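You operate a simulated robot arm through the tools that you are given. There is no shell and no other tool. Be economical: measure what you need, move in short steps, check, and stop when the job is done.

The job below is to be done with a simulated robot arm. You get a single attempt, and the scene is never put back.

## Task
Take the white holder that says "No 1" from the assembly bench top and put it in the open box. Put the folded cloth on the top of the drying rack. Take the blue screen wipe on the top of the wooden bench and put it away on the top of the teach bench. Open the blue battery lid. Any order will do. Set down upright: white holder.

Only the result counts: the job must be done as asked and must still hold three seconds after the hand-in. Knocking over, shifting, dropping, spilling or breaking anything else fails it. Lids that push on must go on centred and level and be pressed home; caps that screw on are set level and turned clockwise until they are tight. Flat cloth is picked up by pressing the open fingertips on it (5 to 10 N) and closing them slowly along it; thin cloth reads only 2 to 8 mm in the jaws.

## Robot
A 7-joint arm with a fingered hand on a trunk, on a base that drives. Base frame: it is fixed to the floor where the robot stands at the start and does not move with it; the origin is under the middle of the robot, x ahead of it, y to its left, z up. Units: m, rad, N and s.
Its first joint turns from -2.897 to 2.897 rad. Places, roughly: blue battery lid [-6.5, -0.4, 0.9]; blue screen wipe (5x6x4 cm) [1.4, -2, 0.9]; folded cloth (6x9x4 cm) [1.1, -1.6, 0.9]; top of the drying rack [-0.3, 3.1, 0.9]; top of the teach bench [-6.4, -0.1, 0.8]. Payload 4.7 kg.
Tool frame: the origin (TCP) lies between the finger pads and is the grasp point; the fingertips stand 0.036 m ahead of it; z points along the fingers, y is the line along which they close. The gripper opens to 0.12 m. The gripper's body begins 0.042 m behind the TCP. The gripper is a hand of 5 fingers: y runs from the thumb to the fingers, the wrist lies at [-0.018, -0.122, -0.21] in the tool frame, and closing takes about 1.5 s.
Orientation is told as [roll, pitch, yaw] about the base's x, y, z axes, in that order, counted from this pose: with the fingers straight down and the wrist toward the robot, the tool's x, y and z point along [0, 1, 0], [1, 0, 0] and [0, 0, -1] of the base frame.

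## Interface
- The arm moves only by the tool apply_moves. Its argument "moves" is a list of rows, each an object of numbers (a shift or turn left out is 0, a gripper value left out holds the last): "x", "y", "z": the shift along the tool's x, y, z in units of 20 mm (1.0 is 20 mm); "wx", "wy", "wz": the turn, a rotation vector about the tool's x, y, z in units of 8 degrees (1.0 is 8 degrees). In form: [{"x": .., "y": .., "z": .., "wx": .., "wy": .., "wz": ..}, ...]. A call has 1 to 20 rows; each row shifts and turns the commanded pose from where the row before left it, along the tool's axes as they then stand. "hand" is the gripper command, from -1 (fully open) to 1 (shut), values between in proportion, set as the call begins (left out, the last holds). A call with a number of a shift or a turn outside -1 to 1 is refused whole. Rows are played at 5 a second. More than 0.05 m and 0.15 rad between two rows, or a gripper value outside its range, and nothing of the call is played. A pose out of reach is approached as far as the arm can. The call stops where the force on the tool passes 40 N (or 10 N more than at its start, if that is more) or the arm is blocked; 0.2 s more then pass. The fingers move at their own pace (about 0.045 m/s each) and stop on an object; they squeeze with about 27 N. The grip force told is the motor's: it shows also when the fingers shut on nothing. Time passes only in rows, and 0.2 s behind the last, so rows that do not move let the fingers close. The reply holds the time, the measured pose of the TCP, the force on the tool along the base axes, the opening and the grip force, in the units named above and with some noise, with the torque about the TCP (base axes, N m) and any sound that the robot's microphone picked up.
- Cameras (640 x 400 px; columns grow to the right, rows downward): "scene" is now at [-0.2372, 0.0927, 1.2581]; the picture's right is [0.14, -0.99, 0.00], its down [-0.12, -0.02, -0.99] and it looks along [0.98, 0.14, -0.12] (base axes); focal length 296 px, centre (320, 200). "wrist" rides on the gripper at [0.073, -0.091, -0.143] in the tool frame; the picture's right is [-0.80, 0.28, -0.53], its down [-0.53, -0.73, 0.42] and it looks along [-0.27, 0.62, 0.74] (tool axes); focal length 234 px, centre (320, 200). There is no depth. A picture from a camera that has moved, and an enlarged one, comes with that camera's place and axes in the base frame and with its lens.
- capture(camera): a new picture of that camera. It takes no simulated time.
- roll_base(legs): drives the robot by 1 to 6 legs, each [ahead, turn to the left] in m and rad, along the robot's own axes; the way and the turn of a leg run together, so that a leg with both is an arc; at most 1.5 m and 3.142 rad a leg. The arm and the cameras ride along, it lands a little off, and it stops where it bumps. It gives what a move gives.
- grasp_type(shape): the hand has 5 fingers and takes this shape, open, in about a second: jaw (thumb against the fingers, like two jaws); tri (thumb and two fingers); tip (a fingertip pinch); poke (one finger out to press); point (the index stretched); flat (the hand flat); cup (the hand cupped); fist (a fist). The gripper value then closes the fingers along that shape, each until it touches; the sizes above hold for jaw. It gives what a move gives, with no picture.
- pan_tilt(pan, tilt): turns the head with the scene camera to pan (to the left, within 2.496 rad either way) and tilt (down, from -0.506 to 1.204), counted from straight ahead of the robot. It gives what a move gives.
- enlarge(camera, box): a new picture of the part [left, top, right, bottom] of that camera's present view, enlarged. It takes no simulated time.
- sign_off(): hands the job in; it is judged then, once.

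Work in short steps. Places have to be worked out from the pictures, the camera data and where the tool is seen: move nearer, look again, correct. Check each grasp and each placing, and mend what went wrong. You have 165 turns and 108 pictures in all, those below and enlarged ones among them. Open the gripper and draw the arm clear of the work before you hand the job in, unless the task says otherwise; then end with one line.

The tools are called after "Request:" by a JSON object that holds its "method" and its "body". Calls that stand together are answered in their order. apply_moves: Moves the arm, as the interface text tells. Its arguments: {"type":"object","properties":{"moves":{"type":"array"},"hand":{"type":"number"}},"required":["moves"]} The other tools are called the same way: grasp_type (shape) gives the hand a shape; roll_base (legs) drives the base; pan_tilt (pan, tilt) turns the head that bears the scene camera; capture (camera) takes a picture; enlarge (camera, box) takes an enlarged picture of a part of a camera's view; sign_off () hands the job in.

At the start:

```text
time_s: 0.0
position: [0.5725, 0.3196, 1.1594]
orientation: [0.001, 0.0, 0.0]
wrist_force: [0.4, 0.7, -0.5]
moment: [0.04, -0.01, 0.02]
opening: 0.1198
gripper_force: 0.1
shape: jaw
robot x, y, heading: [-0.0043, -0.0034, -0.0]
head pan, tilt: [0.138, 0.119]
```

scene: 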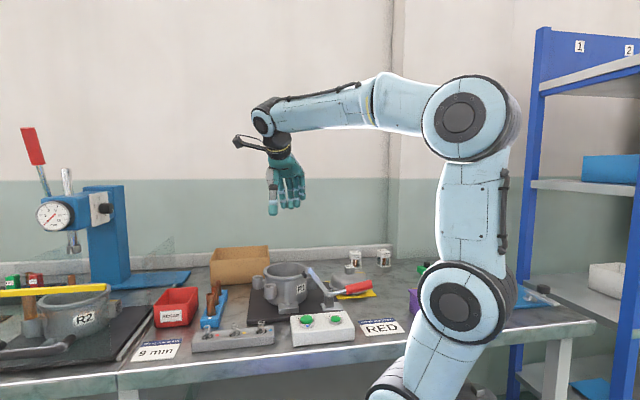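
wrist: 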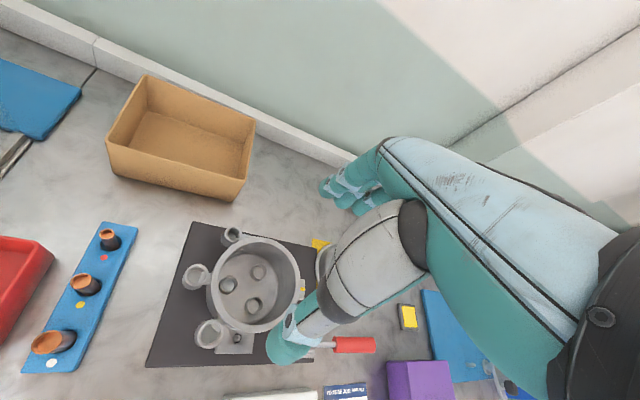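

The bench shows two small white things near (355,258) and (384,257) and the open tan box. I enlarge to read labels.

Request:
{"method": "enlarge", "body": {"camera": "scene", "box": [200, 230, 440, 380]}}

Request:
{"method": "pan_tilt", "body": {"pan": -0.6, "tilt": 0.5}}

Request:
{"method": "capture", "body": {"camera": "scene"}}

```text
2.67 times, centred on (320, 305) of scene
camera zoom: at [-0.2372, 0.0927, 1.2581], right [0.14, -0.99, 0.0], down [-0.12, -0.02, -0.99], along [0.98, 0.14, -0.12], focal length 789 px, centre (320, -80)
```

zoom: 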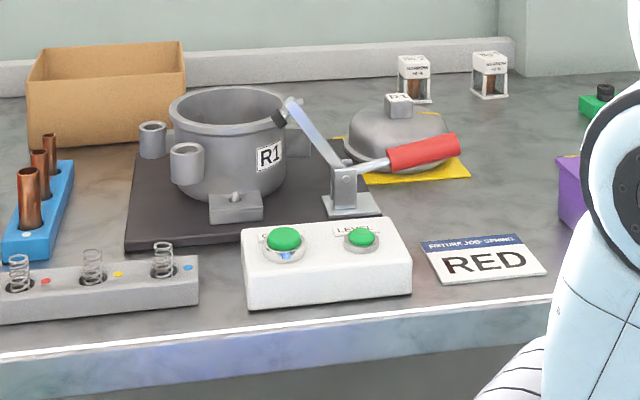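

```text
time_s: 1.1
position: [0.5718, 0.32, 1.16]
orientation: [0.0, -0.001, 0.001]
wrist_force: [-0.1, 0.5, 0.1]
moment: [-0.02, 0.0, 0.0]
opening: 0.1198
gripper_force: 0.0
shape: jaw
robot x, y, heading: [-0.0017, -0.0013, 0.0]
head pan, tilt: [-0.6, 0.499]
```

```text
104 pictures are left
camera scene: at [-0.2535, 0.0286, 1.2229], right [-0.56, -0.83, 0.0], down [-0.4, 0.27, -0.88], along [0.72, -0.5, -0.48], focal length 296 px, centre (320, 200)
```

scene: 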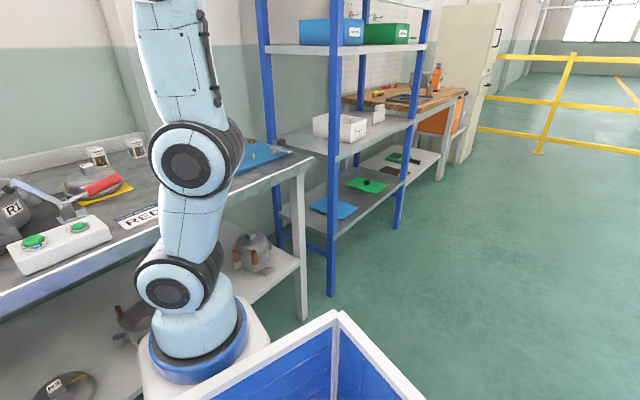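

Two label-bearing holders stand at the bench back; I zoom on them to read the labels, and at the shelf and wooden bench.

Request:
{"method": "enlarge", "body": {"camera": "scene", "box": [60, 120, 160, 182]}}

Request:
{"method": "enlarge", "body": {"camera": "scene", "box": [300, 50, 500, 175]}}

```text
6.40 times, centred on (110, 151) of scene
camera zoom: at [-0.2535, 0.0286, 1.2229], right [-0.56, -0.83, 0.0], down [-0.4, 0.27, -0.88], along [0.72, -0.5, -0.48], focal length 1893 px, centre (1664, 514)
```

zoom: 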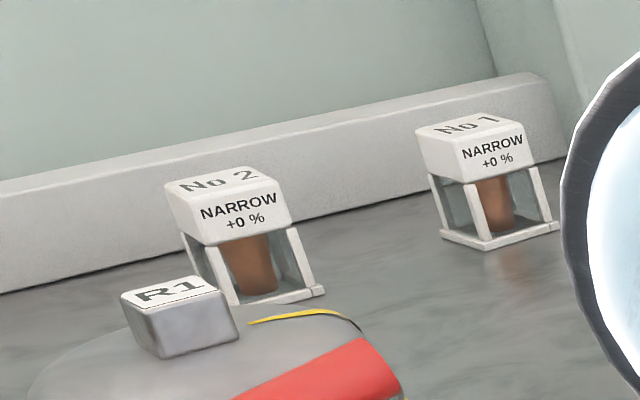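

```text
3.20 times, centred on (400, 112) of scene
camera zoom: at [-0.2535, 0.0286, 1.2229], right [-0.56, -0.83, 0.0], down [-0.4, 0.27, -0.88], along [0.72, -0.5, -0.48], focal length 947 px, centre (64, 480)
```

zoom: 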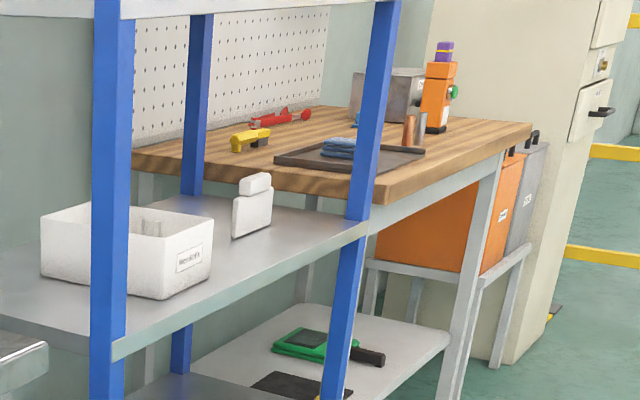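

"No 1" is the right-hand holder, at about (0.945, 0.00), 4.3 cm square, 6 cm tall and turned about 29°; the box centre is at about (0.765, 0.52). I move above the holder, staying high.

Request:
{"method": "apply_moves", "body": {"hand": -1, "moves": [{"x": -0.85, "y": 0.98, "z": 0.25}, {"x": -0.85, "y": 0.98, "z": 0.25}, {"x": -0.85, "y": 0.98, "z": 0.25}, {"x": -0.85, "y": 0.98, "z": 0.25}, {"x": -0.85, "y": 0.98, "z": 0.25}, {"x": -0.85, "y": 0.98, "z": 0.25}, {"x": -0.85, "y": 0.98, "z": 0.25}, {"x": -0.85, "y": 0.98, "z": 0.25}, {"x": -0.85, "y": 0.98, "z": 0.25}, {"x": -0.85, "y": 0.98, "z": 0.25}, {"x": -0.85, "y": 0.98, "z": 0.25}, {"x": -0.85, "y": 0.98, "z": 0.25}, {"x": -0.85, "y": 0.98, "z": 0.25}, {"x": -0.85, "y": 0.98, "z": 0.25}, {"x": -0.85, "y": 0.98, "z": 0.25}, {"x": -0.85, "y": 0.98, "z": 0.25}, {"x": -0.85, "y": 0.98, "z": 0.25}, {"x": -0.85, "y": 0.98, "z": 0.25}, {"x": -0.85, "y": 0.98, "z": 0.25}]}}

Request:
{"method": "apply_moves", "body": {"moves": [{"wz": -0.9}, {"wz": -0.9}, {"wz": -0.9}, {"wz": -0.9}, {}]}}

Request:
{"method": "capture", "body": {"camera": "wrist"}}

```text
time_s: 5.1
position: [0.946, -0.0039, 1.0655]
orientation: [-0.001, -0.003, 0.0]
wrist_force: [0.3, 0.7, 0.6]
moment: [-0.04, -0.01, 0.02]
opening: 0.1198
gripper_force: 0.0
shape: jaw
robot x, y, heading: [-0.0022, -0.0023, 0.001]
head pan, tilt: [-0.6, 0.499]
```

```text
time_s: 6.3
position: [0.9451, -0.0031, 1.0648]
orientation: [0.002, 0.0, 0.505]
wrist_force: [-0.4, 0.6, -0.3]
moment: [-0.01, -0.01, -0.02]
opening: 0.1197
gripper_force: 0.1
shape: jaw
robot x, y, heading: [0.002, -0.0018, 0.001]
head pan, tilt: [-0.6, 0.499]
```

```text
101 pictures are left
camera wrist: at [0.8306, 0.0161, 1.2093], right [0.63, -0.57, 0.53], down [-0.38, -0.82, -0.42], along [0.67, 0.07, -0.74], focal length 234 px, centre (320, 200)
```

wrist: 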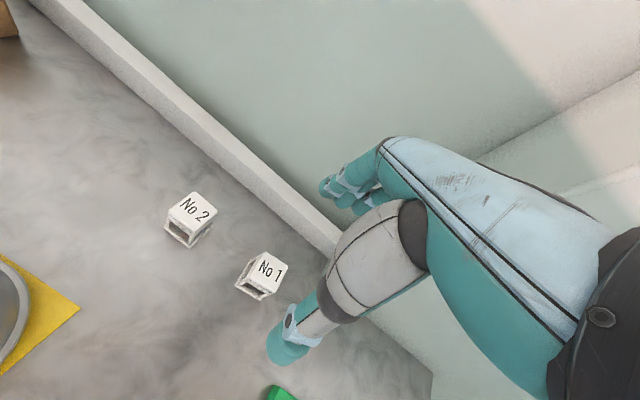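

The wrist view puts the holder about 1 cm further out than my first estimate; I zoom for its corners.

Request:
{"method": "enlarge", "body": {"camera": "wrist", "box": [200, 225, 320, 300]}}

```text
5.33 times, centred on (260, 262) of wrist
camera zoom: at [0.8306, 0.0161, 1.2093], right [0.63, -0.57, 0.53], down [-0.38, -0.82, -0.42], along [0.67, 0.07, -0.74], focal length 1249 px, centre (640, -133)
```

zoom: 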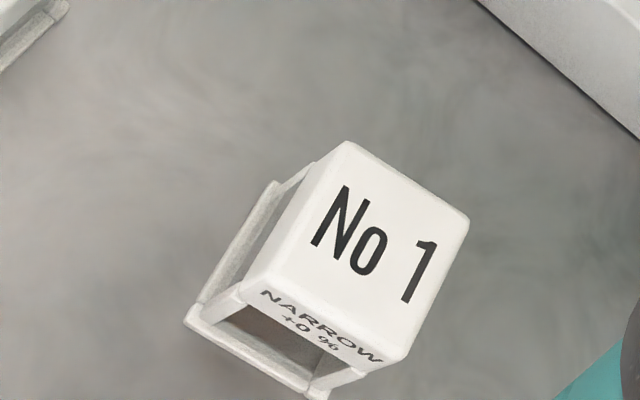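

Corners give the centre (0.957, -0.001), top z≈0.91, yaw ≈24°. I correct and descend partway.

Request:
{"method": "apply_moves", "body": {"moves": [{"x": -0.2, "y": 0.6, "wz": 0.6}, {"z": 1}, {"z": 1}, {"z": 1}, {"z": 1}, {"z": 1}, {}]}}

Request:
{"method": "capture", "body": {"camera": "wrist"}}

```text
time_s: 7.9
position: [0.9578, 0.0005, 0.9653]
orientation: [0.001, 0.001, 0.419]
wrist_force: [0.0, 0.9, 1.0]
moment: [-0.02, -0.01, -0.02]
opening: 0.1197
gripper_force: 0.0
shape: jaw
robot x, y, heading: [0.0015, -0.0021, -0.001]
head pan, tilt: [-0.6, 0.499]
```

```text
99 pictures are left
camera wrist: at [0.8465, 0.0285, 1.1087], right [0.58, -0.62, 0.53], down [-0.45, -0.78, -0.42], along [0.68, 0.01, -0.74], focal length 234 px, centre (320, 200)
```

wrist: 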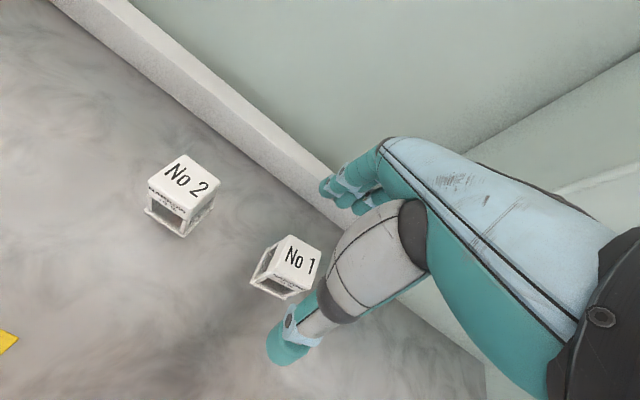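

Well centred; I go on down to z≈0.896 and close.

Request:
{"method": "apply_moves", "body": {"moves": [{"z": 1}, {"z": 1}, {"z": 1}, {"z": 0.4}, {}]}}

Request:
{"method": "apply_moves", "body": {"hand": 1, "moves": [{}, {}, {}, {}, {}, {}, {}, {}, {}, {}]}}

Request:
{"method": "capture", "body": {"camera": "wrist"}}

```text
time_s: 9.1
position: [0.9569, -0.0018, 0.8971]
orientation: [0.001, 0.001, 0.419]
wrist_force: [-0.1, 0.1, -0.5]
moment: [0.04, 0.0, -0.03]
opening: 0.1196
gripper_force: 0.1
shape: jaw
robot x, y, heading: [0.002, -0.0002, 0.001]
head pan, tilt: [-0.6, 0.499]
```

```text
time_s: 11.3
position: [0.9581, -0.0004, 0.8965]
orientation: [-0.001, 0.0, 0.42]
wrist_force: [0.1, 0.3, 0.1]
moment: [-0.01, -0.02, -0.01]
opening: 0.0352
gripper_force: 26.6
shape: jaw
robot x, y, heading: [-0.0028, -0.0008, -0.001]
head pan, tilt: [-0.6, 0.499]
```

```text
98 pictures are left
camera wrist: at [0.8454, 0.0271, 1.0403], right [0.58, -0.62, 0.53], down [-0.45, -0.78, -0.42], along [0.68, 0.01, -0.74], focal length 234 px, centre (320, 200)
```

wrist: 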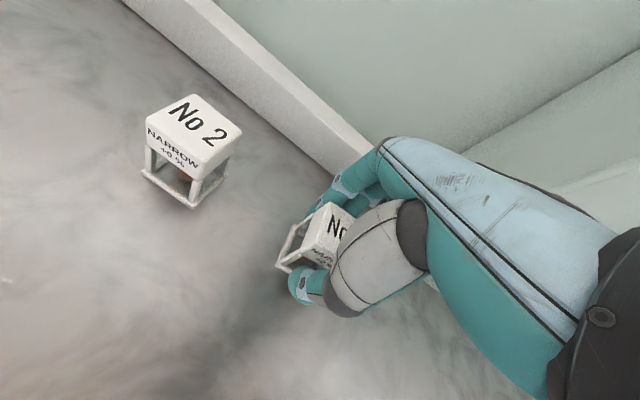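

The grip holds at 35 mm. I lift straight up and look.

Request:
{"method": "apply_moves", "body": {"moves": [{"z": -0.5}, {"z": -1}, {"z": -1}, {"z": -1}, {"z": -1}, {"z": -1}, {"z": -1}, {"z": -1}, {"z": -1}, {"z": -1}, {}]}}

Request:
{"method": "capture", "body": {"camera": "wrist"}}

```text
time_s: 13.7
position: [0.9561, -0.0011, 1.0853]
orientation: [0.001, -0.001, 0.419]
wrist_force: [0.0, -0.3, -0.7]
moment: [-0.01, -0.02, 0.03]
opening: 0.0354
gripper_force: 26.5
shape: jaw
robot x, y, heading: [-0.0004, -0.0002, 0.001]
head pan, tilt: [-0.6, 0.499]
```

```text
97 pictures are left
camera wrist: at [0.8438, 0.0287, 1.231], right [0.58, -0.62, 0.53], down [-0.45, -0.78, -0.42], along [0.68, 0.01, -0.74], focal length 234 px, centre (320, 200)
```

wrist: 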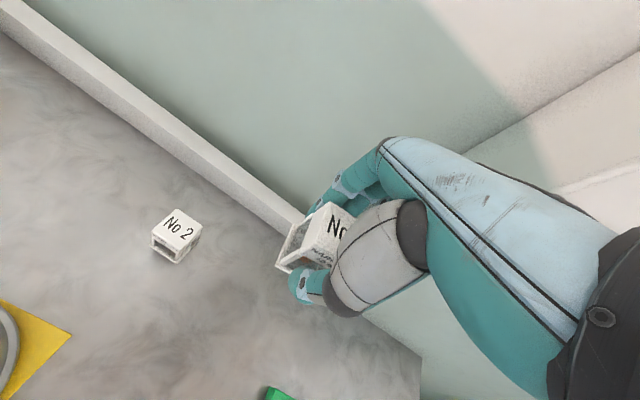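

Held. I carry it at z≈1.085 across toward the box, over the benchtop items.

Request:
{"method": "apply_moves", "body": {"moves": [{"x": 0.98, "y": 0.067}, {"x": 0.98, "y": 0.067}, {"x": 0.98, "y": 0.067}, {"x": 0.98, "y": 0.067}, {"x": 0.98, "y": 0.067}, {"x": 0.98, "y": 0.067}, {"x": 0.98, "y": 0.067}, {"x": 0.98, "y": 0.067}, {"x": 0.98, "y": 0.067}, {"x": 0.98, "y": 0.067}, {"x": 0.98, "y": 0.067}, {"x": 0.98, "y": 0.067}, {"x": 0.98, "y": 0.067}, {"x": 0.98, "y": 0.067}, {"x": 0.98, "y": 0.067}, {"x": 0.98, "y": 0.067}, {"x": 0.98, "y": 0.067}, {"x": 0.98, "y": 0.067}, {"x": 0.98, "y": 0.067}, {"x": 0.98, "y": 0.067}]}}

Request:
{"method": "apply_moves", "body": {"moves": [{"x": 1, "y": 0.067}, {"x": 1, "y": 0.067}, {"x": 1, "y": 0.067}, {"x": 1, "y": 0.067}, {"x": 1, "y": 0.067}, {"x": 1, "y": 0.067}, {"x": 1, "y": 0.067}, {"x": 1, "y": 0.067}, {}]}}

Request:
{"method": "capture", "body": {"camera": "wrist"}}

```text
time_s: 17.9
position: [0.8208, 0.3684, 1.0843]
orientation: [0.0, 0.0, 0.418]
wrist_force: [0.9, 0.2, -1.8]
moment: [0.01, 0.02, 0.01]
opening: 0.0351
gripper_force: 27.3
shape: jaw
robot x, y, heading: [0.0014, 0.0015, -0.001]
head pan, tilt: [-0.6, 0.499]
```

```text
time_s: 19.9
position: [0.7648, 0.5177, 1.0844]
orientation: [0.0, 0.001, 0.419]
wrist_force: [0.2, 0.2, -0.7]
moment: [0.0, 0.0, 0.03]
opening: 0.0351
gripper_force: 26.8
shape: jaw
robot x, y, heading: [0.0031, -0.0025, 0.003]
head pan, tilt: [-0.6, 0.499]
```

```text
96 pictures are left
camera wrist: at [0.6527, 0.5475, 1.2298], right [0.58, -0.62, 0.53], down [-0.45, -0.78, -0.42], along [0.68, 0.01, -0.74], focal length 234 px, centre (320, 200)
```

wrist: 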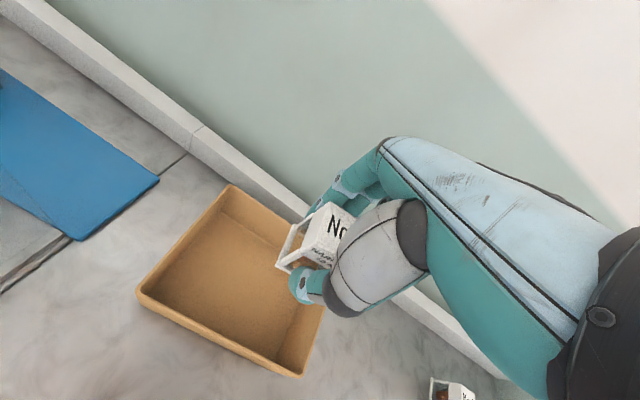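

The box centre computes to (0.768, 0.524), yaw ~20°, aligned well enough with the holder. I centre and lower to just above the floor.

Request:
{"method": "apply_moves", "body": {"moves": [{"x": 0.2, "y": 0.25, "wz": 0.3}, {"z": 1}, {"z": 1}, {"z": 1}, {"z": 1}, {"z": 1}, {"z": 1}, {"z": 1}, {"z": 1}, {"z": 0.5}, {}]}}

Request:
{"method": "capture", "body": {"camera": "wrist"}}

```text
time_s: 22.3
position: [0.77, 0.5242, 0.9163]
orientation: [0.0, 0.0, 0.376]
wrist_force: [0.8, -0.7, -1.0]
moment: [0.0, 0.0, 0.01]
opening: 0.0354
gripper_force: 27.0
shape: jaw
robot x, y, heading: [-0.0002, 0.0019, -0.0]
head pan, tilt: [-0.6, 0.499]
```

```text
95 pictures are left
camera wrist: at [0.6585, 0.5573, 1.0601], right [0.56, -0.64, 0.53], down [-0.49, -0.76, -0.42], along [0.68, -0.02, -0.74], focal length 234 px, centre (320, 200)
```

wrist: 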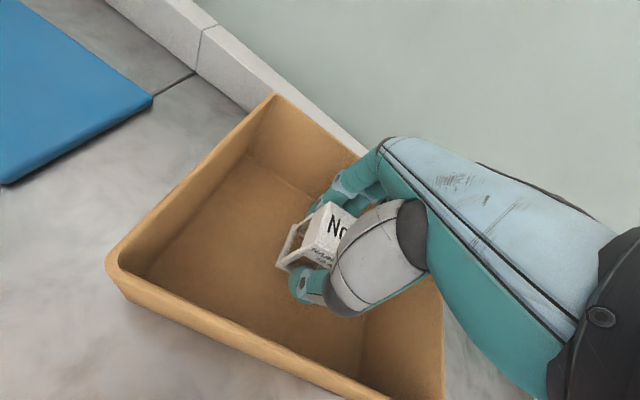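

Well inside the box with clearance. I lower in 2–3 mm steps, watching the force.

Request:
{"method": "apply_moves", "body": {"moves": [{"z": 0.15}, {"z": 0.15}, {"z": 0.15}, {"z": 0.1}, {}]}}

```text
time_s: 23.5
position: [0.7685, 0.5241, 0.905]
orientation: [0.001, 0.001, 0.376]
wrist_force: [0.9, -0.4, -1.0]
moment: [-0.03, 0.01, -0.01]
opening: 0.0351
gripper_force: 27.1
shape: jaw
robot x, y, heading: [0.0015, -0.0012, -0.004]
head pan, tilt: [-0.6, 0.499]
```

No contact yet; a few more millimetres.

Request:
{"method": "apply_moves", "body": {"moves": [{"z": 0.1}, {"z": 0.1}, {}]}}

```text
time_s: 24.3
position: [0.7688, 0.5237, 0.9019]
orientation: [0.0, 0.0, 0.378]
wrist_force: [-0.2, -0.6, -2.0]
moment: [-0.01, -0.02, 0.01]
opening: 0.035
gripper_force: 26.7
shape: jaw
robot x, y, heading: [0.0019, 0.0006, -0.001]
head pan, tilt: [-0.6, 0.499]
```

Request:
{"method": "apply_moves", "body": {"moves": [{"z": 0.07}, {"z": 0.07}, {}]}}

```text
time_s: 25.1
position: [0.7698, 0.5236, 0.9001]
orientation: [0.003, -0.002, 0.379]
wrist_force: [-1.0, -1.2, 10.1]
moment: [-0.01, -0.07, 0.0]
opening: 0.0354
gripper_force: 27.3
shape: jaw
robot x, y, heading: [0.0062, -0.0006, 0.0]
head pan, tilt: [-0.6, 0.499]
```

Contact: 10 N up. I open part way to keep the fingers off the box walls.

Request:
{"method": "apply_moves", "body": {"hand": -0.3, "moves": [{"z": -0.05}, {}, {}, {}, {}, {}, {}]}}

Request:
{"method": "capture", "body": {"camera": "wrist"}}

```text
time_s: 26.7
position: [0.7702, 0.5243, 0.8995]
orientation: [0.001, -0.001, 0.377]
wrist_force: [-0.9, -1.1, -0.1]
moment: [-0.03, 0.0, -0.02]
opening: 0.0772
gripper_force: 0.1
shape: jaw
robot x, y, heading: [0.0022, -0.0008, -0.002]
head pan, tilt: [-0.6, 0.499]
```

```text
94 pictures are left
camera wrist: at [0.6591, 0.5577, 1.0436], right [0.56, -0.64, 0.53], down [-0.49, -0.76, -0.42], along [0.68, -0.02, -0.74], focal length 234 px, centre (320, 200)
```

wrist: 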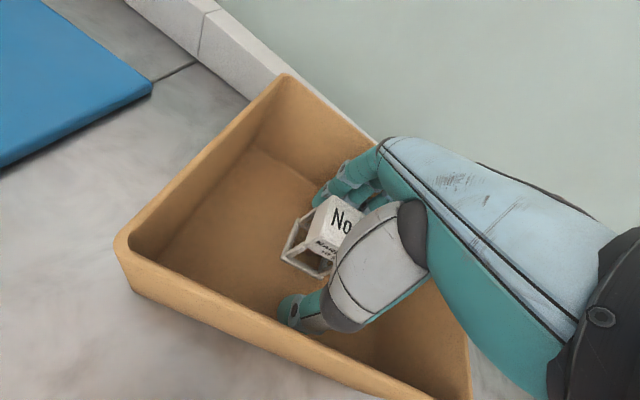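

The holder stands upright and free. I raise straight up and check.

Request:
{"method": "apply_moves", "body": {"moves": [{"z": -0.3}, {"z": -0.5}, {"z": -0.8}, {"z": -1}, {"z": -1}, {"z": -1}, {"z": -1}, {"z": -1}, {"z": -1}, {"z": -1}, {"z": -1}, {"z": -1}, {"z": -1}, {"z": -1}, {"z": -1}, {}]}}

Request:
{"method": "capture", "body": {"camera": "wrist"}}

```text
time_s: 30.1
position: [0.7682, 0.5233, 1.1721]
orientation: [-0.001, -0.001, 0.376]
wrist_force: [0.2, -0.6, 0.5]
moment: [-0.02, 0.01, -0.03]
opening: 0.0776
gripper_force: 0.1
shape: jaw
robot x, y, heading: [0.0012, 0.0011, -0.001]
head pan, tilt: [-0.6, 0.499]
```

```text
93 pictures are left
camera wrist: at [0.6577, 0.5568, 1.3168], right [0.56, -0.64, 0.53], down [-0.49, -0.76, -0.42], along [0.68, -0.02, -0.74], focal length 234 px, centre (320, 200)
```

wrist: 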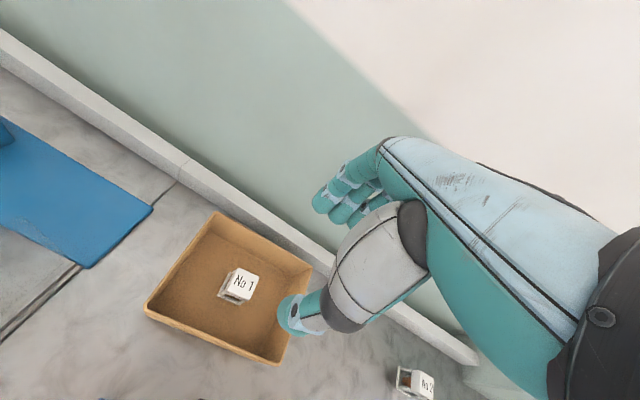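

Holder is upright in the box. Now I retract the arm to a travel pose and look around to plan driving.

Request:
{"method": "apply_moves", "body": {"hand": -1, "moves": [{"wz": 0.9}, {"wz": 0.9}, {"wz": 0.9}, {"x": -1, "y": -0.8, "z": -0.25}, {"x": -1, "y": -0.8, "z": -0.25}, {"x": -1, "y": -0.8, "z": -0.25}, {"x": -1, "y": -0.8, "z": -0.25}, {"x": -1, "y": -0.8, "z": -0.25}, {"x": -1, "y": -0.8, "z": -0.25}, {"x": -1, "y": -0.8, "z": -0.25}, {"x": -1, "y": -0.8, "z": -0.25}, {"x": -1, "y": -0.8, "z": -0.25}, {"x": -1, "y": -0.8, "z": -0.25}, {"x": -1, "y": -0.8, "z": -0.25}, {"x": -1, "y": -0.8, "z": -0.25}, {"x": -1, "y": -0.8, "z": -0.25}, {"x": -1, "y": -0.8, "z": -0.25}, {"x": -1, "y": -0.8, "z": -0.25}, {"x": -1, "y": -0.8, "z": -0.25}, {"x": -1, "y": -0.8, "z": -0.25}]}}

Request:
{"method": "pan_tilt", "body": {"pan": -1.4, "tilt": 0.5}}

Request:
{"method": "capture", "body": {"camera": "scene"}}

Request:
{"method": "pan_tilt", "body": {"pan": 2.3, "tilt": 0.4}}

Request:
{"method": "capture", "body": {"camera": "scene"}}

Request:
{"method": "pan_tilt", "body": {"pan": -2.4, "tilt": 0.4}}

Request:
{"method": "capture", "body": {"camera": "scene"}}

```text
time_s: 34.3
position: [0.497, 0.1833, 1.2549]
orientation: [-0.002, 0.0, 0.0]
wrist_force: [-0.2, -0.3, 0.9]
moment: [-0.05, 0.03, 0.03]
opening: 0.1199
gripper_force: 0.1
shape: jaw
robot x, y, heading: [0.0045, -0.0023, 0.0]
head pan, tilt: [-0.6, 0.499]
```

```text
time_s: 35.4
position: [0.498, 0.1844, 1.2565]
orientation: [0.0, -0.001, 0.0]
wrist_force: [0.3, 0.0, 0.3]
moment: [0.0, 0.0, 0.01]
opening: 0.1199
gripper_force: 0.1
shape: jaw
robot x, y, heading: [0.0014, -0.0015, 0.001]
head pan, tilt: [-1.4, 0.499]
```

```text
92 pictures are left
camera scene: at [-0.3131, -0.0098, 1.2228], right [-0.99, -0.17, 0.0], down [-0.08, 0.47, -0.88], along [0.15, -0.87, -0.48], focal length 296 px, centre (320, 200)
```

scene: 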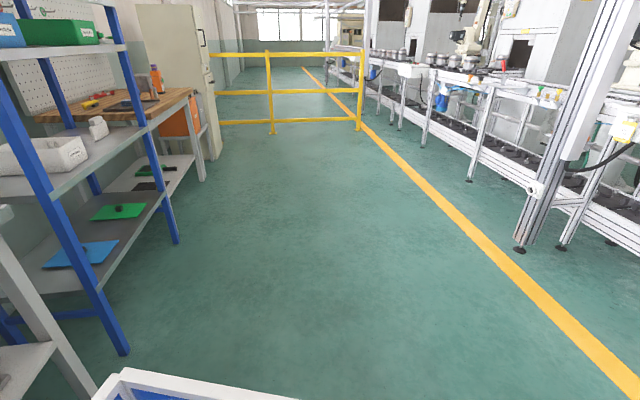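

```text
time_s: 38.5
position: [0.4965, 0.1835, 1.2561]
orientation: [0.0, 0.0, 0.0]
wrist_force: [-0.7, -0.2, -0.5]
moment: [-0.04, 0.01, 0.01]
opening: 0.1196
gripper_force: 0.0
shape: jaw
robot x, y, heading: [-0.0029, 0.0003, 0.004]
head pan, tilt: [2.3, 0.4]
```

```text
91 pictures are left
camera scene: at [-0.3903, 0.149, 1.232], right [0.75, 0.67, 0.0], down [0.26, -0.29, -0.92], along [-0.61, 0.69, -0.39], focal length 296 px, centre (320, 200)
```

scene: 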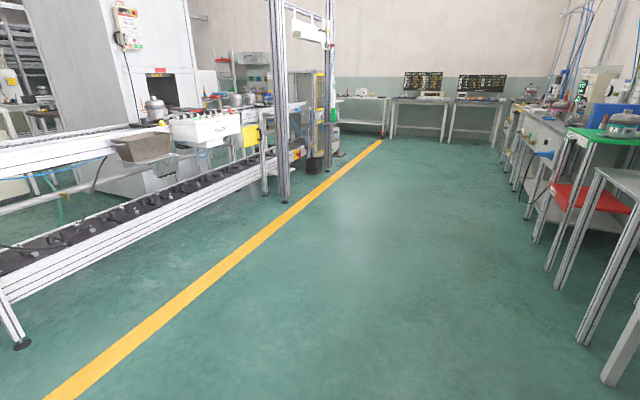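

```text
time_s: 42.2
position: [0.4971, 0.1837, 1.2569]
orientation: [-0.001, -0.001, 0.0]
wrist_force: [0.8, -0.3, 0.1]
moment: [-0.02, 0.01, 0.02]
opening: 0.12
gripper_force: 0.0
shape: jaw
robot x, y, heading: [-0.0007, -0.0027, 0.001]
head pan, tilt: [-2.4, 0.4]
```

```text
90 pictures are left
camera scene: at [-0.3969, 0.0173, 1.232], right [-0.68, 0.74, 0.0], down [0.29, 0.26, -0.92], along [-0.68, -0.62, -0.39], focal length 296 px, centre (320, 200)
```

scene: 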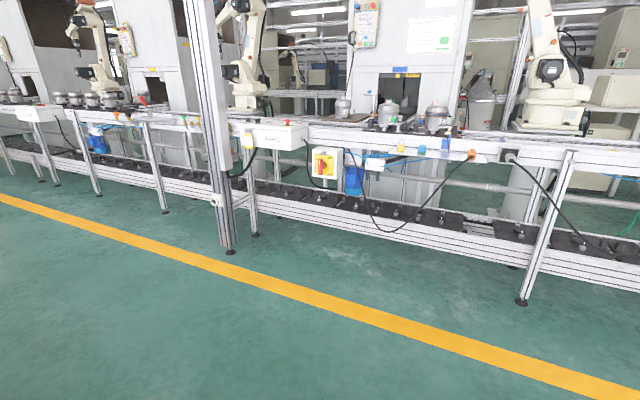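

The shelf and wooden bench front edge run along about -71° and the floor is clear; the blue crate is part of the robot. I back off, drive parallel to the shelf and turn to face the wooden bench.

Request:
{"method": "roll_base", "body": {"legs": [[-0.3, 0], [0, -1.237], [1.5, 0], [0.759, 0], [0, 1.577], [0.12, 0]]}}

Request:
{"method": "pan_tilt", "body": {"pan": 0.0, "tilt": 0.5}}

Request:
{"method": "capture", "body": {"camera": "scene"}}

Request:
{"method": "capture", "body": {"camera": "wrist"}}

```text
time_s: 62.8
position: [0.8839, -1.8285, 1.2565]
orientation: [-0.001, 0.001, 0.277]
wrist_force: [-0.3, -0.5, -0.2]
moment: [0.0, 0.02, -0.04]
opening: 0.1195
gripper_force: 0.0
shape: jaw
robot x, y, heading: [0.4495, -2.1377, 0.278]
head pan, tilt: [-2.4, 0.4]
```

```text
time_s: 65.0
position: [0.883, -1.8283, 1.2571]
orientation: [0.0, 0.0, 0.278]
wrist_force: [0.4, 1.1, -0.1]
moment: [0.0, 0.0, 0.0]
opening: 0.1196
gripper_force: 0.1
shape: jaw
robot x, y, heading: [0.4551, -2.1404, 0.282]
head pan, tilt: [0.0, 0.499]
```

```text
89 pictures are left
camera scene: at [0.2051, -2.1293, 1.2228], right [0.27, -0.96, 0.0], down [-0.46, -0.13, -0.88], along [0.84, 0.24, -0.48], focal length 296 px, centre (320, 200)
```

scene: 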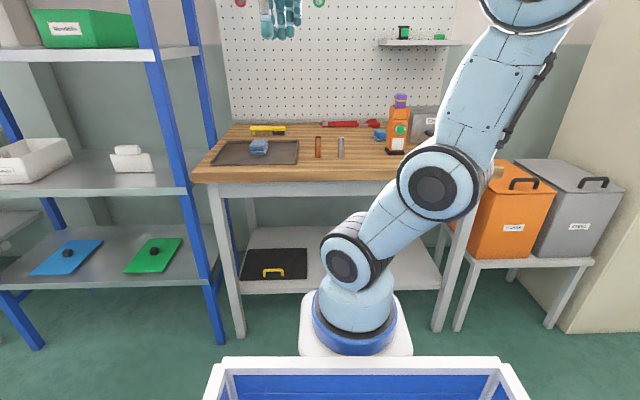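

```text
88 pictures are left
camera wrist: at [0.7765, -1.784, 1.4007], right [0.49, -0.7, 0.53], down [-0.56, -0.71, -0.42], along [0.67, -0.09, -0.74], focal length 234 px, centre (320, 200)
```

wrist: 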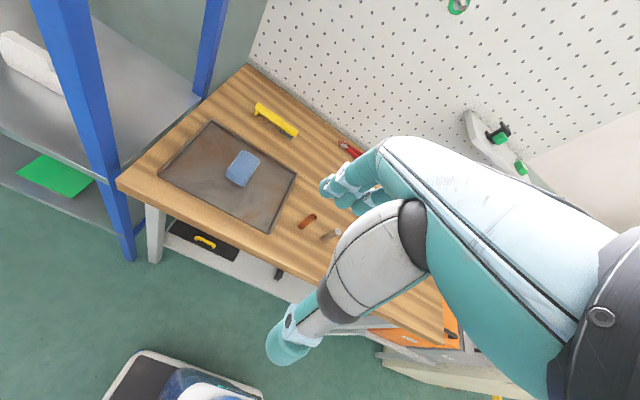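

Good view: blue folded thing on the tray, a small blue one near the orange device. I zoom on both.

Request:
{"method": "enlarge", "body": {"camera": "scene", "box": [200, 90, 440, 200]}}

Request:
{"method": "enlarge", "body": {"camera": "wrist", "box": [180, 80, 360, 240]}}

```text
2.67 times, centred on (320, 145) of scene
camera zoom: at [0.2051, -2.1293, 1.2228], right [0.27, -0.96, 0.0], down [-0.46, -0.13, -0.88], along [0.84, 0.24, -0.48], focal length 789 px, centre (320, 347)
```

zoom: 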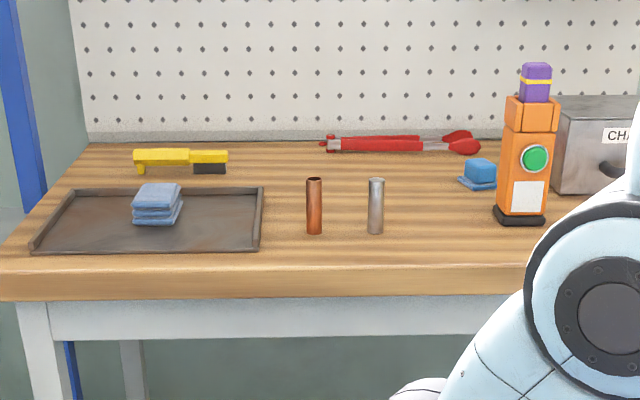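

```text
2.50 times, centred on (270, 160) of wrist
camera zoom: at [0.7765, -1.784, 1.4007], right [0.49, -0.7, 0.53], down [-0.56, -0.71, -0.42], along [0.67, -0.09, -0.74], focal length 585 px, centre (445, 300)
```

zoom: 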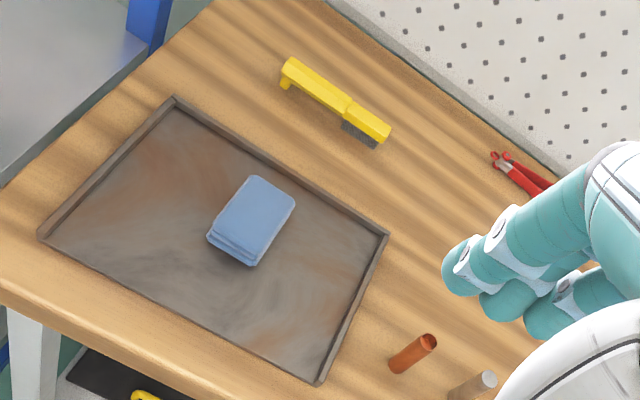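

Cloth centre ≈ (1.115, -1.645), long axis at ~15°; wipe ≈ (1.37, -2.045). I move above the cloth and turn the hand 90° to grip across the 6 cm side.

Request:
{"method": "apply_moves", "body": {"hand": -1, "moves": [{"x": 0.4, "y": 0.98, "z": 0.45}, {"x": 0.4, "y": 0.98, "z": 0.45}, {"x": 0.4, "y": 0.98, "z": 0.45}, {"x": 0.4, "y": 0.98, "z": 0.45}, {"x": 0.4, "y": 0.98, "z": 0.45}, {"x": 0.4, "y": 0.98, "z": 0.45}, {"x": 0.4, "y": 0.98, "z": 0.45}, {"x": 0.4, "y": 0.98, "z": 0.45}, {"x": 0.4, "y": 0.98, "z": 0.45}, {"x": 0.4, "y": 0.98, "z": 0.45}, {"x": 0.4, "y": 0.98, "z": 0.45}, {"x": 0.4, "y": 0.98, "z": 0.45}, {"x": 0.4, "y": 0.98, "z": 0.45}, {"x": 0.4, "y": 0.98, "z": 0.45}]}}

Request:
{"method": "apply_moves", "body": {"moves": [{"wz": -0.94}, {"wz": -0.94}, {"wz": -0.94}, {"wz": -0.94}, {"wz": -0.94}, {"wz": -0.94}, {"wz": -0.94}, {"wz": -0.94}, {"wz": -0.94}, {"wz": -0.94}, {"wz": -0.94}, {"wz": -0.94}, {}]}}

Request:
{"method": "capture", "body": {"camera": "wrist"}}

```text
time_s: 68.0
position: [1.1166, -1.6446, 1.1317]
orientation: [0.0, -0.002, 0.279]
wrist_force: [-0.1, 0.1, 0.7]
moment: [0.01, -0.03, 0.03]
opening: 0.1197
gripper_force: 0.1
shape: jaw
robot x, y, heading: [0.4533, -2.1406, 0.276]
head pan, tilt: [0.0, 0.499]
```

```text
time_s: 70.8
position: [1.1162, -1.6451, 1.131]
orientation: [0.0, 0.0, 1.854]
wrist_force: [-0.2, -0.3, -0.1]
moment: [0.01, -0.01, -0.05]
opening: 0.1198
gripper_force: 0.1
shape: jaw
robot x, y, heading: [0.4533, -2.1407, 0.279]
head pan, tilt: [0.0, 0.499]
```

```text
85 pictures are left
camera wrist: at [1.0732, -1.754, 1.2746], right [0.69, 0.49, 0.53], down [0.72, -0.55, -0.42], along [0.08, 0.67, -0.74], focal length 234 px, centre (320, 200)
```

wrist: 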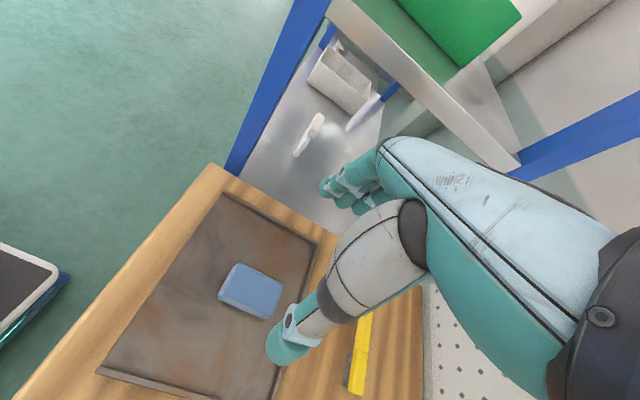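

Two views agree on a cloth centre of (1.129, -1.643) with top z≈0.888. I correct and descend to z≈0.95, then look.

Request:
{"method": "apply_moves", "body": {"moves": [{"x": -0.65, "y": 0.05}, {"z": 1}, {"z": 1}, {"z": 1}, {"z": 1}, {"z": 1}, {"z": 1}, {"z": 1}, {"z": 1}, {"z": 1}, {}]}}

Request:
{"method": "capture", "body": {"camera": "wrist"}}

```text
time_s: 73.2
position: [1.1278, -1.6416, 0.9487]
orientation: [0.0, -0.001, 1.851]
wrist_force: [-0.2, -0.1, -0.6]
moment: [0.0, 0.0, -0.03]
opening: 0.1197
gripper_force: 0.2
shape: jaw
robot x, y, heading: [0.4586, -2.1417, 0.279]
head pan, tilt: [0.0, 0.499]
```

```text
84 pictures are left
camera wrist: at [1.0842, -1.7495, 1.0939], right [0.69, 0.49, 0.53], down [0.71, -0.56, -0.42], along [0.08, 0.67, -0.74], focal length 234 px, centre (320, 200)
```

wrist: 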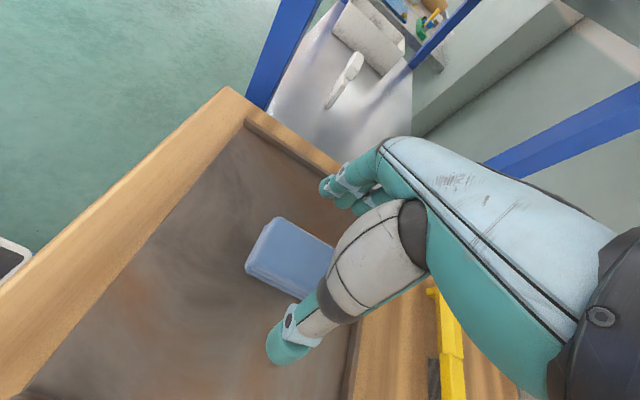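

Aligned. I descend the rest slowly to z≈0.893.

Request:
{"method": "apply_moves", "body": {"moves": [{"z": 0.7}, {"z": 0.7}, {"z": 0.5}, {"z": 0.4}, {"z": 0.3}, {}]}}

Request:
{"method": "capture", "body": {"camera": "wrist"}}

```text
time_s: 74.6
position: [1.1286, -1.6403, 0.9]
orientation: [-0.004, -0.001, 1.852]
wrist_force: [1.2, -3.4, 20.0]
moment: [1.3, 0.17, -0.05]
opening: 0.1182
gripper_force: 0.1
shape: jaw
robot x, y, heading: [0.4545, -2.1372, 0.279]
head pan, tilt: [0.0, 0.499]
```

```text
83 pictures are left
camera wrist: at [1.085, -1.7491, 1.0446], right [0.69, 0.49, 0.53], down [0.72, -0.56, -0.42], along [0.09, 0.67, -0.73], focal length 234 px, centre (320, 200)
```

wrist: 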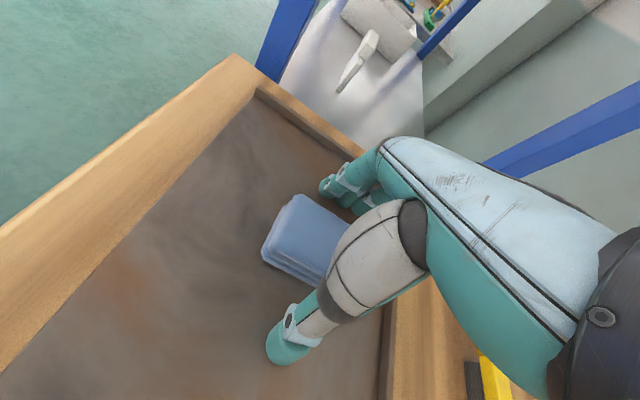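

The fingertips touch the tray (20 N). I raise 5 mm and close slowly.

Request:
{"method": "apply_moves", "body": {"moves": [{"z": -0.3}, {}]}}

Request:
{"method": "apply_moves", "body": {"hand": 1, "moves": [{}, {}, {}, {}, {}, {}, {}, {}, {}, {}]}}

Request:
{"method": "capture", "body": {"camera": "wrist"}}

```text
time_s: 75.2
position: [1.1275, -1.6395, 0.9023]
orientation: [0.002, 0.003, 1.854]
wrist_force: [0.5, 0.6, 0.6]
moment: [0.02, 0.02, 0.01]
opening: 0.1199
gripper_force: 0.0
shape: jaw
robot x, y, heading: [0.4569, -2.1395, 0.276]
head pan, tilt: [0.0, 0.499]
```

```text
time_s: 77.4
position: [1.1276, -1.64, 0.9033]
orientation: [0.002, 0.0, 1.851]
wrist_force: [-0.3, -0.1, 0.6]
moment: [-0.03, -0.03, 0.01]
opening: 0.0502
gripper_force: 26.9
shape: jaw
robot x, y, heading: [0.4522, -2.1383, 0.279]
head pan, tilt: [0.0, 0.499]
```

```text
82 pictures are left
camera wrist: at [1.0853, -1.7487, 1.0485], right [0.69, 0.49, 0.53], down [0.71, -0.56, -0.42], along [0.08, 0.67, -0.74], focal length 234 px, centre (320, 200)
```

wrist: 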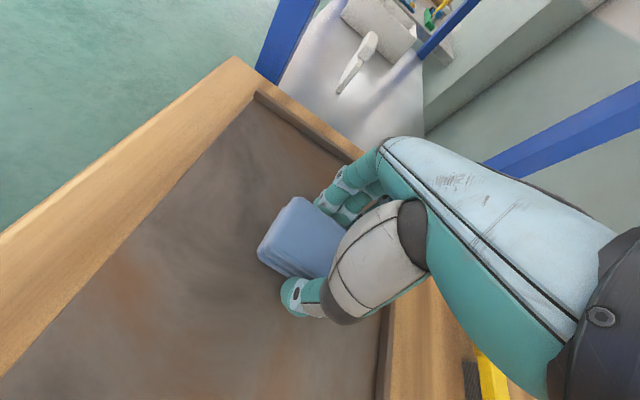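

Gripped at 5 cm. Lift straight up and check.

Request:
{"method": "apply_moves", "body": {"moves": [{"z": -0.5}, {"z": -0.5}, {"z": -1}, {"z": -1}, {"z": -1}, {"z": -1}, {"z": -1}, {"z": -1}, {"z": -1}, {"z": -1}, {"z": -1}, {"z": -1}, {"z": -1}, {}]}}

Request:
{"method": "capture", "body": {"camera": "wrist"}}

```text
time_s: 80.4
position: [1.1285, -1.6406, 1.1427]
orientation: [0.001, 0.0, 1.852]
wrist_force: [-0.7, 1.5, -0.4]
moment: [0.0, 0.02, 0.04]
opening: 0.0502
gripper_force: 26.6
shape: jaw
robot x, y, heading: [0.4549, -2.1366, 0.274]
head pan, tilt: [0.0, 0.499]
```

```text
81 pictures are left
camera wrist: at [1.0841, -1.7489, 1.288], right [0.69, 0.49, 0.52], down [0.71, -0.56, -0.42], along [0.08, 0.67, -0.74], focal length 234 px, centre (320, 200)
```

wrist: 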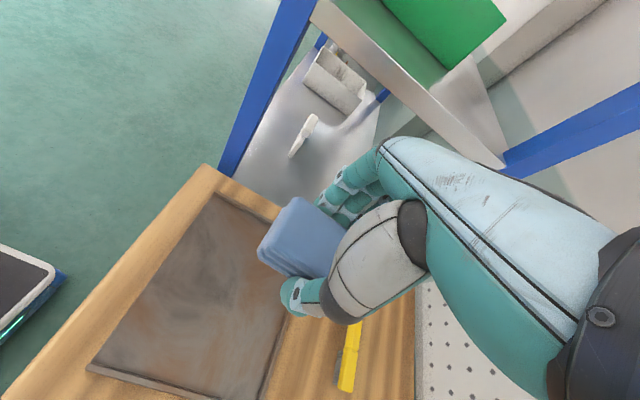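

The cloth is held. I retract the arm to a travel pose above the robot front.

Request:
{"method": "apply_moves", "body": {"moves": [{"x": 0.95, "y": -0.63, "z": -0.4}, {"x": 0.95, "y": -0.63, "z": -0.4}, {"x": 0.95, "y": -0.63, "z": -0.4}, {"x": 0.95, "y": -0.63, "z": -0.4}, {"x": 0.95, "y": -0.63, "z": -0.4}, {"x": 0.95, "y": -0.63, "z": -0.4}, {"x": 0.95, "y": -0.63, "z": -0.4}, {"x": 0.95, "y": -0.63, "z": -0.4}, {"x": 0.95, "y": -0.63, "z": -0.4}, {"x": 0.95, "y": -0.63, "z": -0.4}, {"x": 0.95, "y": -0.63, "z": -0.4}, {"x": 0.95, "y": -0.63, "z": -0.4}, {"x": 0.95, "y": -0.63, "z": -0.4}, {"x": 0.95, "y": -0.63, "z": -0.4}, {"x": 0.95, "y": -0.63, "z": -0.4}]}}

Request:
{"method": "roll_base", "body": {"legs": [[-0.35, 0], [0, 1.491], [1.5, 0], [1.5, 0], [1.3, 0]]}}

Request:
{"method": "pan_tilt", "body": {"pan": -0.7, "tilt": 0.45}}

Request:
{"method": "capture", "body": {"camera": "scene"}}

Request:
{"method": "capture", "body": {"camera": "wrist"}}

```text
time_s: 83.6
position: [0.9076, -1.9025, 1.2657]
orientation: [0.002, 0.0, 1.852]
wrist_force: [0.6, 0.3, -1.0]
moment: [-0.03, 0.05, 0.01]
opening: 0.0502
gripper_force: 26.4
shape: jaw
robot x, y, heading: [0.4561, -2.143, 0.279]
head pan, tilt: [0.0, 0.499]
```

```text
time_s: 109.8
position: [-1.1433, 2.4009, 1.266]
orientation: [0.0, 0.0, -2.876]
wrist_force: [-0.2, 0.0, 0.4]
moment: [-0.01, -0.01, 0.0]
opening: 0.0503
gripper_force: 26.7
shape: jaw
robot x, y, heading: [-0.9123, 1.9468, 1.83]
head pan, tilt: [0.0, 0.499]
```

```text
time_s: 110.9
position: [-1.143, 2.4003, 1.2649]
orientation: [-0.001, 0.0, -2.876]
wrist_force: [0.1, 0.7, 0.0]
moment: [0.04, 0.0, 0.01]
opening: 0.05
gripper_force: 27.1
shape: jaw
robot x, y, heading: [-0.9098, 1.9442, 1.836]
head pan, tilt: [-0.7, 0.45]
```

```text
80 pictures are left
camera scene: at [-0.864, 1.6886, 1.2273], right [0.91, -0.42, 0.0], down [-0.18, -0.39, -0.9], along [0.38, 0.82, -0.44], focal length 296 px, centre (320, 200)
```

scene: 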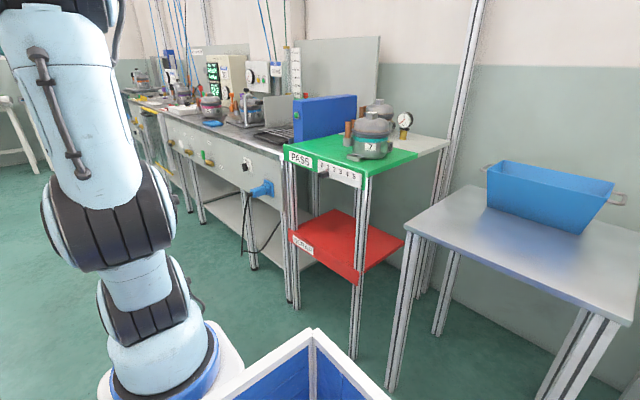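

```text
79 pictures are left
camera wrist: at [-1.0353, 2.3539, 1.41], right [-0.48, 0.7, 0.53], down [0.57, 0.71, -0.42], along [-0.67, 0.09, -0.74], focal length 234 px, centre (320, 200)
```

wrist: 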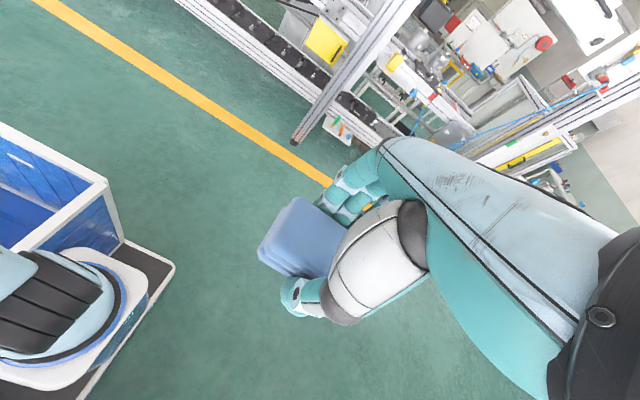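

Near the given rack place I see a green-topped PASS stand and a blue object; I zoom.

Request:
{"method": "enlarge", "body": {"camera": "scene", "box": [220, 60, 460, 210]}}

Request:
{"method": "enlarge", "body": {"camera": "scene", "box": [100, 40, 340, 190]}}

```text
2.67 times, centred on (340, 135) of scene
camera zoom: at [-0.864, 1.6886, 1.2273], right [0.91, -0.42, 0.0], down [-0.18, -0.39, -0.9], along [0.38, 0.82, -0.44], focal length 789 px, centre (267, 373)
```

zoom: 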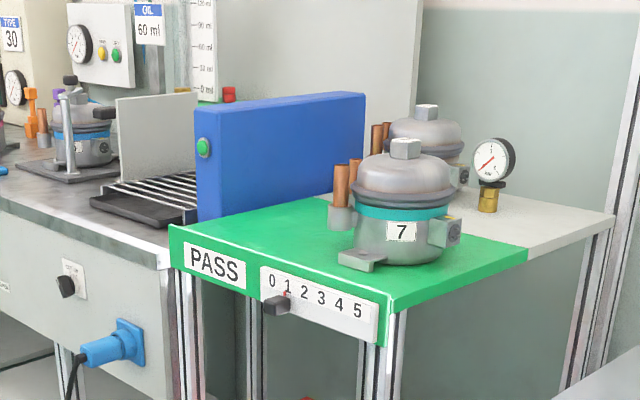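

```text
2.67 times, centred on (220, 115) of scene
camera zoom: at [-0.864, 1.6886, 1.2273], right [0.91, -0.42, 0.0], down [-0.18, -0.39, -0.9], along [0.38, 0.82, -0.44], focal length 789 px, centre (587, 427)
```

zoom: 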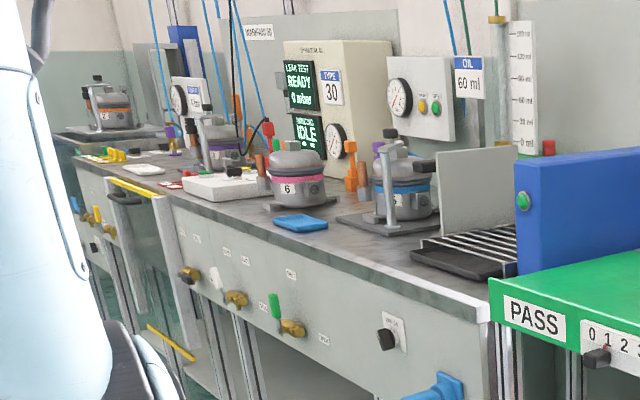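

The drying rack is the wire slat rack between the grey plate and the blue box, around (-0.4, 3.14). I drive to face it from (-1.1, 2.9).

Request:
{"method": "roll_base", "body": {"legs": [[0, -0.069], [0.974, 0], [0, -1.487]]}}

Request:
{"method": "pan_tilt", "body": {"pan": 0.1, "tilt": 0.45}}

Request:
{"method": "capture", "body": {"camera": "scene"}}

Request:
{"method": "capture", "body": {"camera": "wrist"}}

```text
time_s: 120.1
position: [-0.6519, 3.1478, 1.2651]
orientation: [0.0, -0.002, 1.847]
wrist_force: [-0.6, 0.0, -1.1]
moment: [-0.01, 0.0, 0.02]
opening: 0.05
gripper_force: 27.5
shape: jaw
robot x, y, heading: [-1.1033, 2.911, 0.272]
head pan, tilt: [-0.7, 0.45]
```

```text
time_s: 121.2
position: [-0.6515, 3.1477, 1.2659]
orientation: [0.0, 0.002, 1.848]
wrist_force: [0.1, 0.9, -0.2]
moment: [0.0, 0.02, 0.04]
opening: 0.0503
gripper_force: 26.9
shape: jaw
robot x, y, heading: [-1.1048, 2.9104, 0.274]
head pan, tilt: [0.099, 0.45]
```

```text
76 pictures are left
camera scene: at [-1.3568, 2.9326, 1.2273], right [0.36, -0.93, 0.0], down [-0.41, -0.16, -0.9], along [0.84, 0.33, -0.44], focal length 296 px, centre (320, 200)
```

scene: 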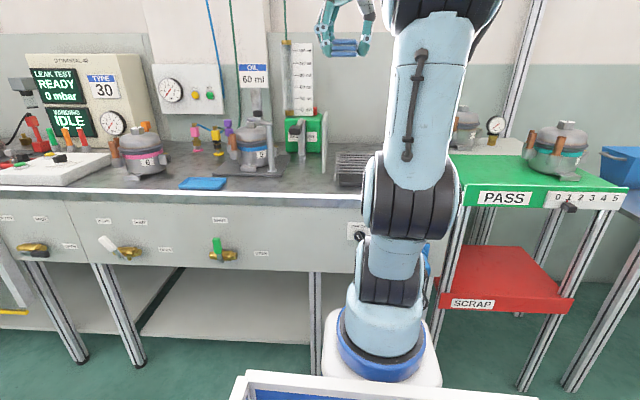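

```text
75 pictures are left
camera wrist: at [-0.6953, 3.04, 1.41], right [0.7, 0.49, 0.53], down [0.71, -0.56, -0.42], along [0.09, 0.67, -0.74], focal length 234 px, centre (320, 200)
```

wrist: 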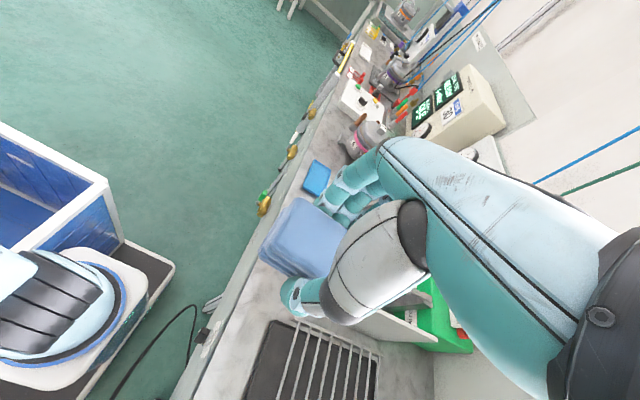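

The rack is at the lower part of the wrist view, around (-0.39, 3.15). I shift the arm to the right by 0.2 m to see it fully.

Request:
{"method": "apply_moves", "body": {"moves": [{"y": -1, "z": -0.2}, {"y": -1, "z": -0.2}, {"y": -1, "z": -0.2}, {"y": -1, "z": -0.2}, {"y": -1, "z": -0.2}, {"y": -1}, {"y": -1}, {"y": -1}, {"y": -1}, {"y": -1}, {}]}}

Request:
{"method": "capture", "body": {"camera": "wrist"}}

Request:
{"method": "enlarge", "body": {"camera": "scene", "box": [200, 80, 520, 220]}}

```text
time_s: 123.6
position: [-0.6052, 3.0288, 1.2359]
orientation: [0.0, -0.001, 1.849]
wrist_force: [-0.5, -0.5, -1.0]
moment: [-0.03, 0.0, 0.0]
opening: 0.0501
gripper_force: 26.7
shape: jaw
out of reach, approached as far as the arm can: row 4, 5, 6, 7, 8, 9, 10
robot x, y, heading: [-1.1037, 2.9107, 0.276]
head pan, tilt: [0.099, 0.45]
```

```text
74 pictures are left
camera wrist: at [-0.6487, 2.9211, 1.3807], right [0.7, 0.49, 0.53], down [0.71, -0.56, -0.42], along [0.09, 0.67, -0.74], focal length 234 px, centre (320, 200)
```

wrist: 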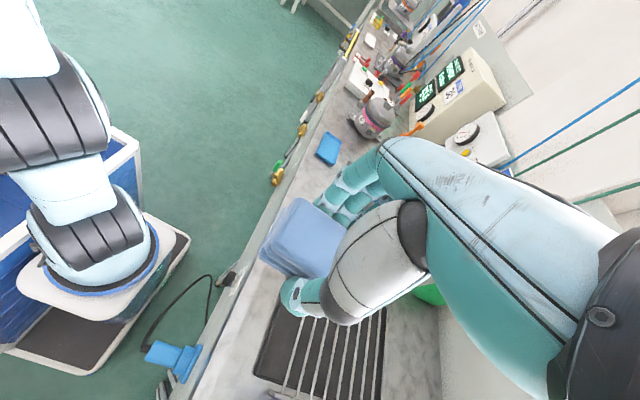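

```text
2.00 times, centred on (360, 150) of scene
camera zoom: at [-1.3568, 2.9327, 1.2273], right [0.36, -0.93, 0.0], down [-0.41, -0.16, -0.9], along [0.84, 0.33, -0.44], focal length 592 px, centre (240, 300)
```

zoom: 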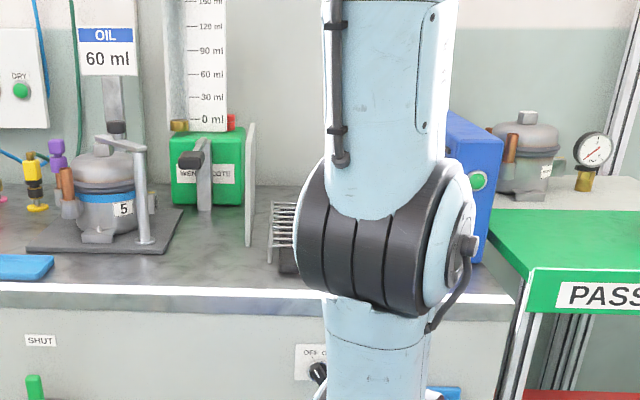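

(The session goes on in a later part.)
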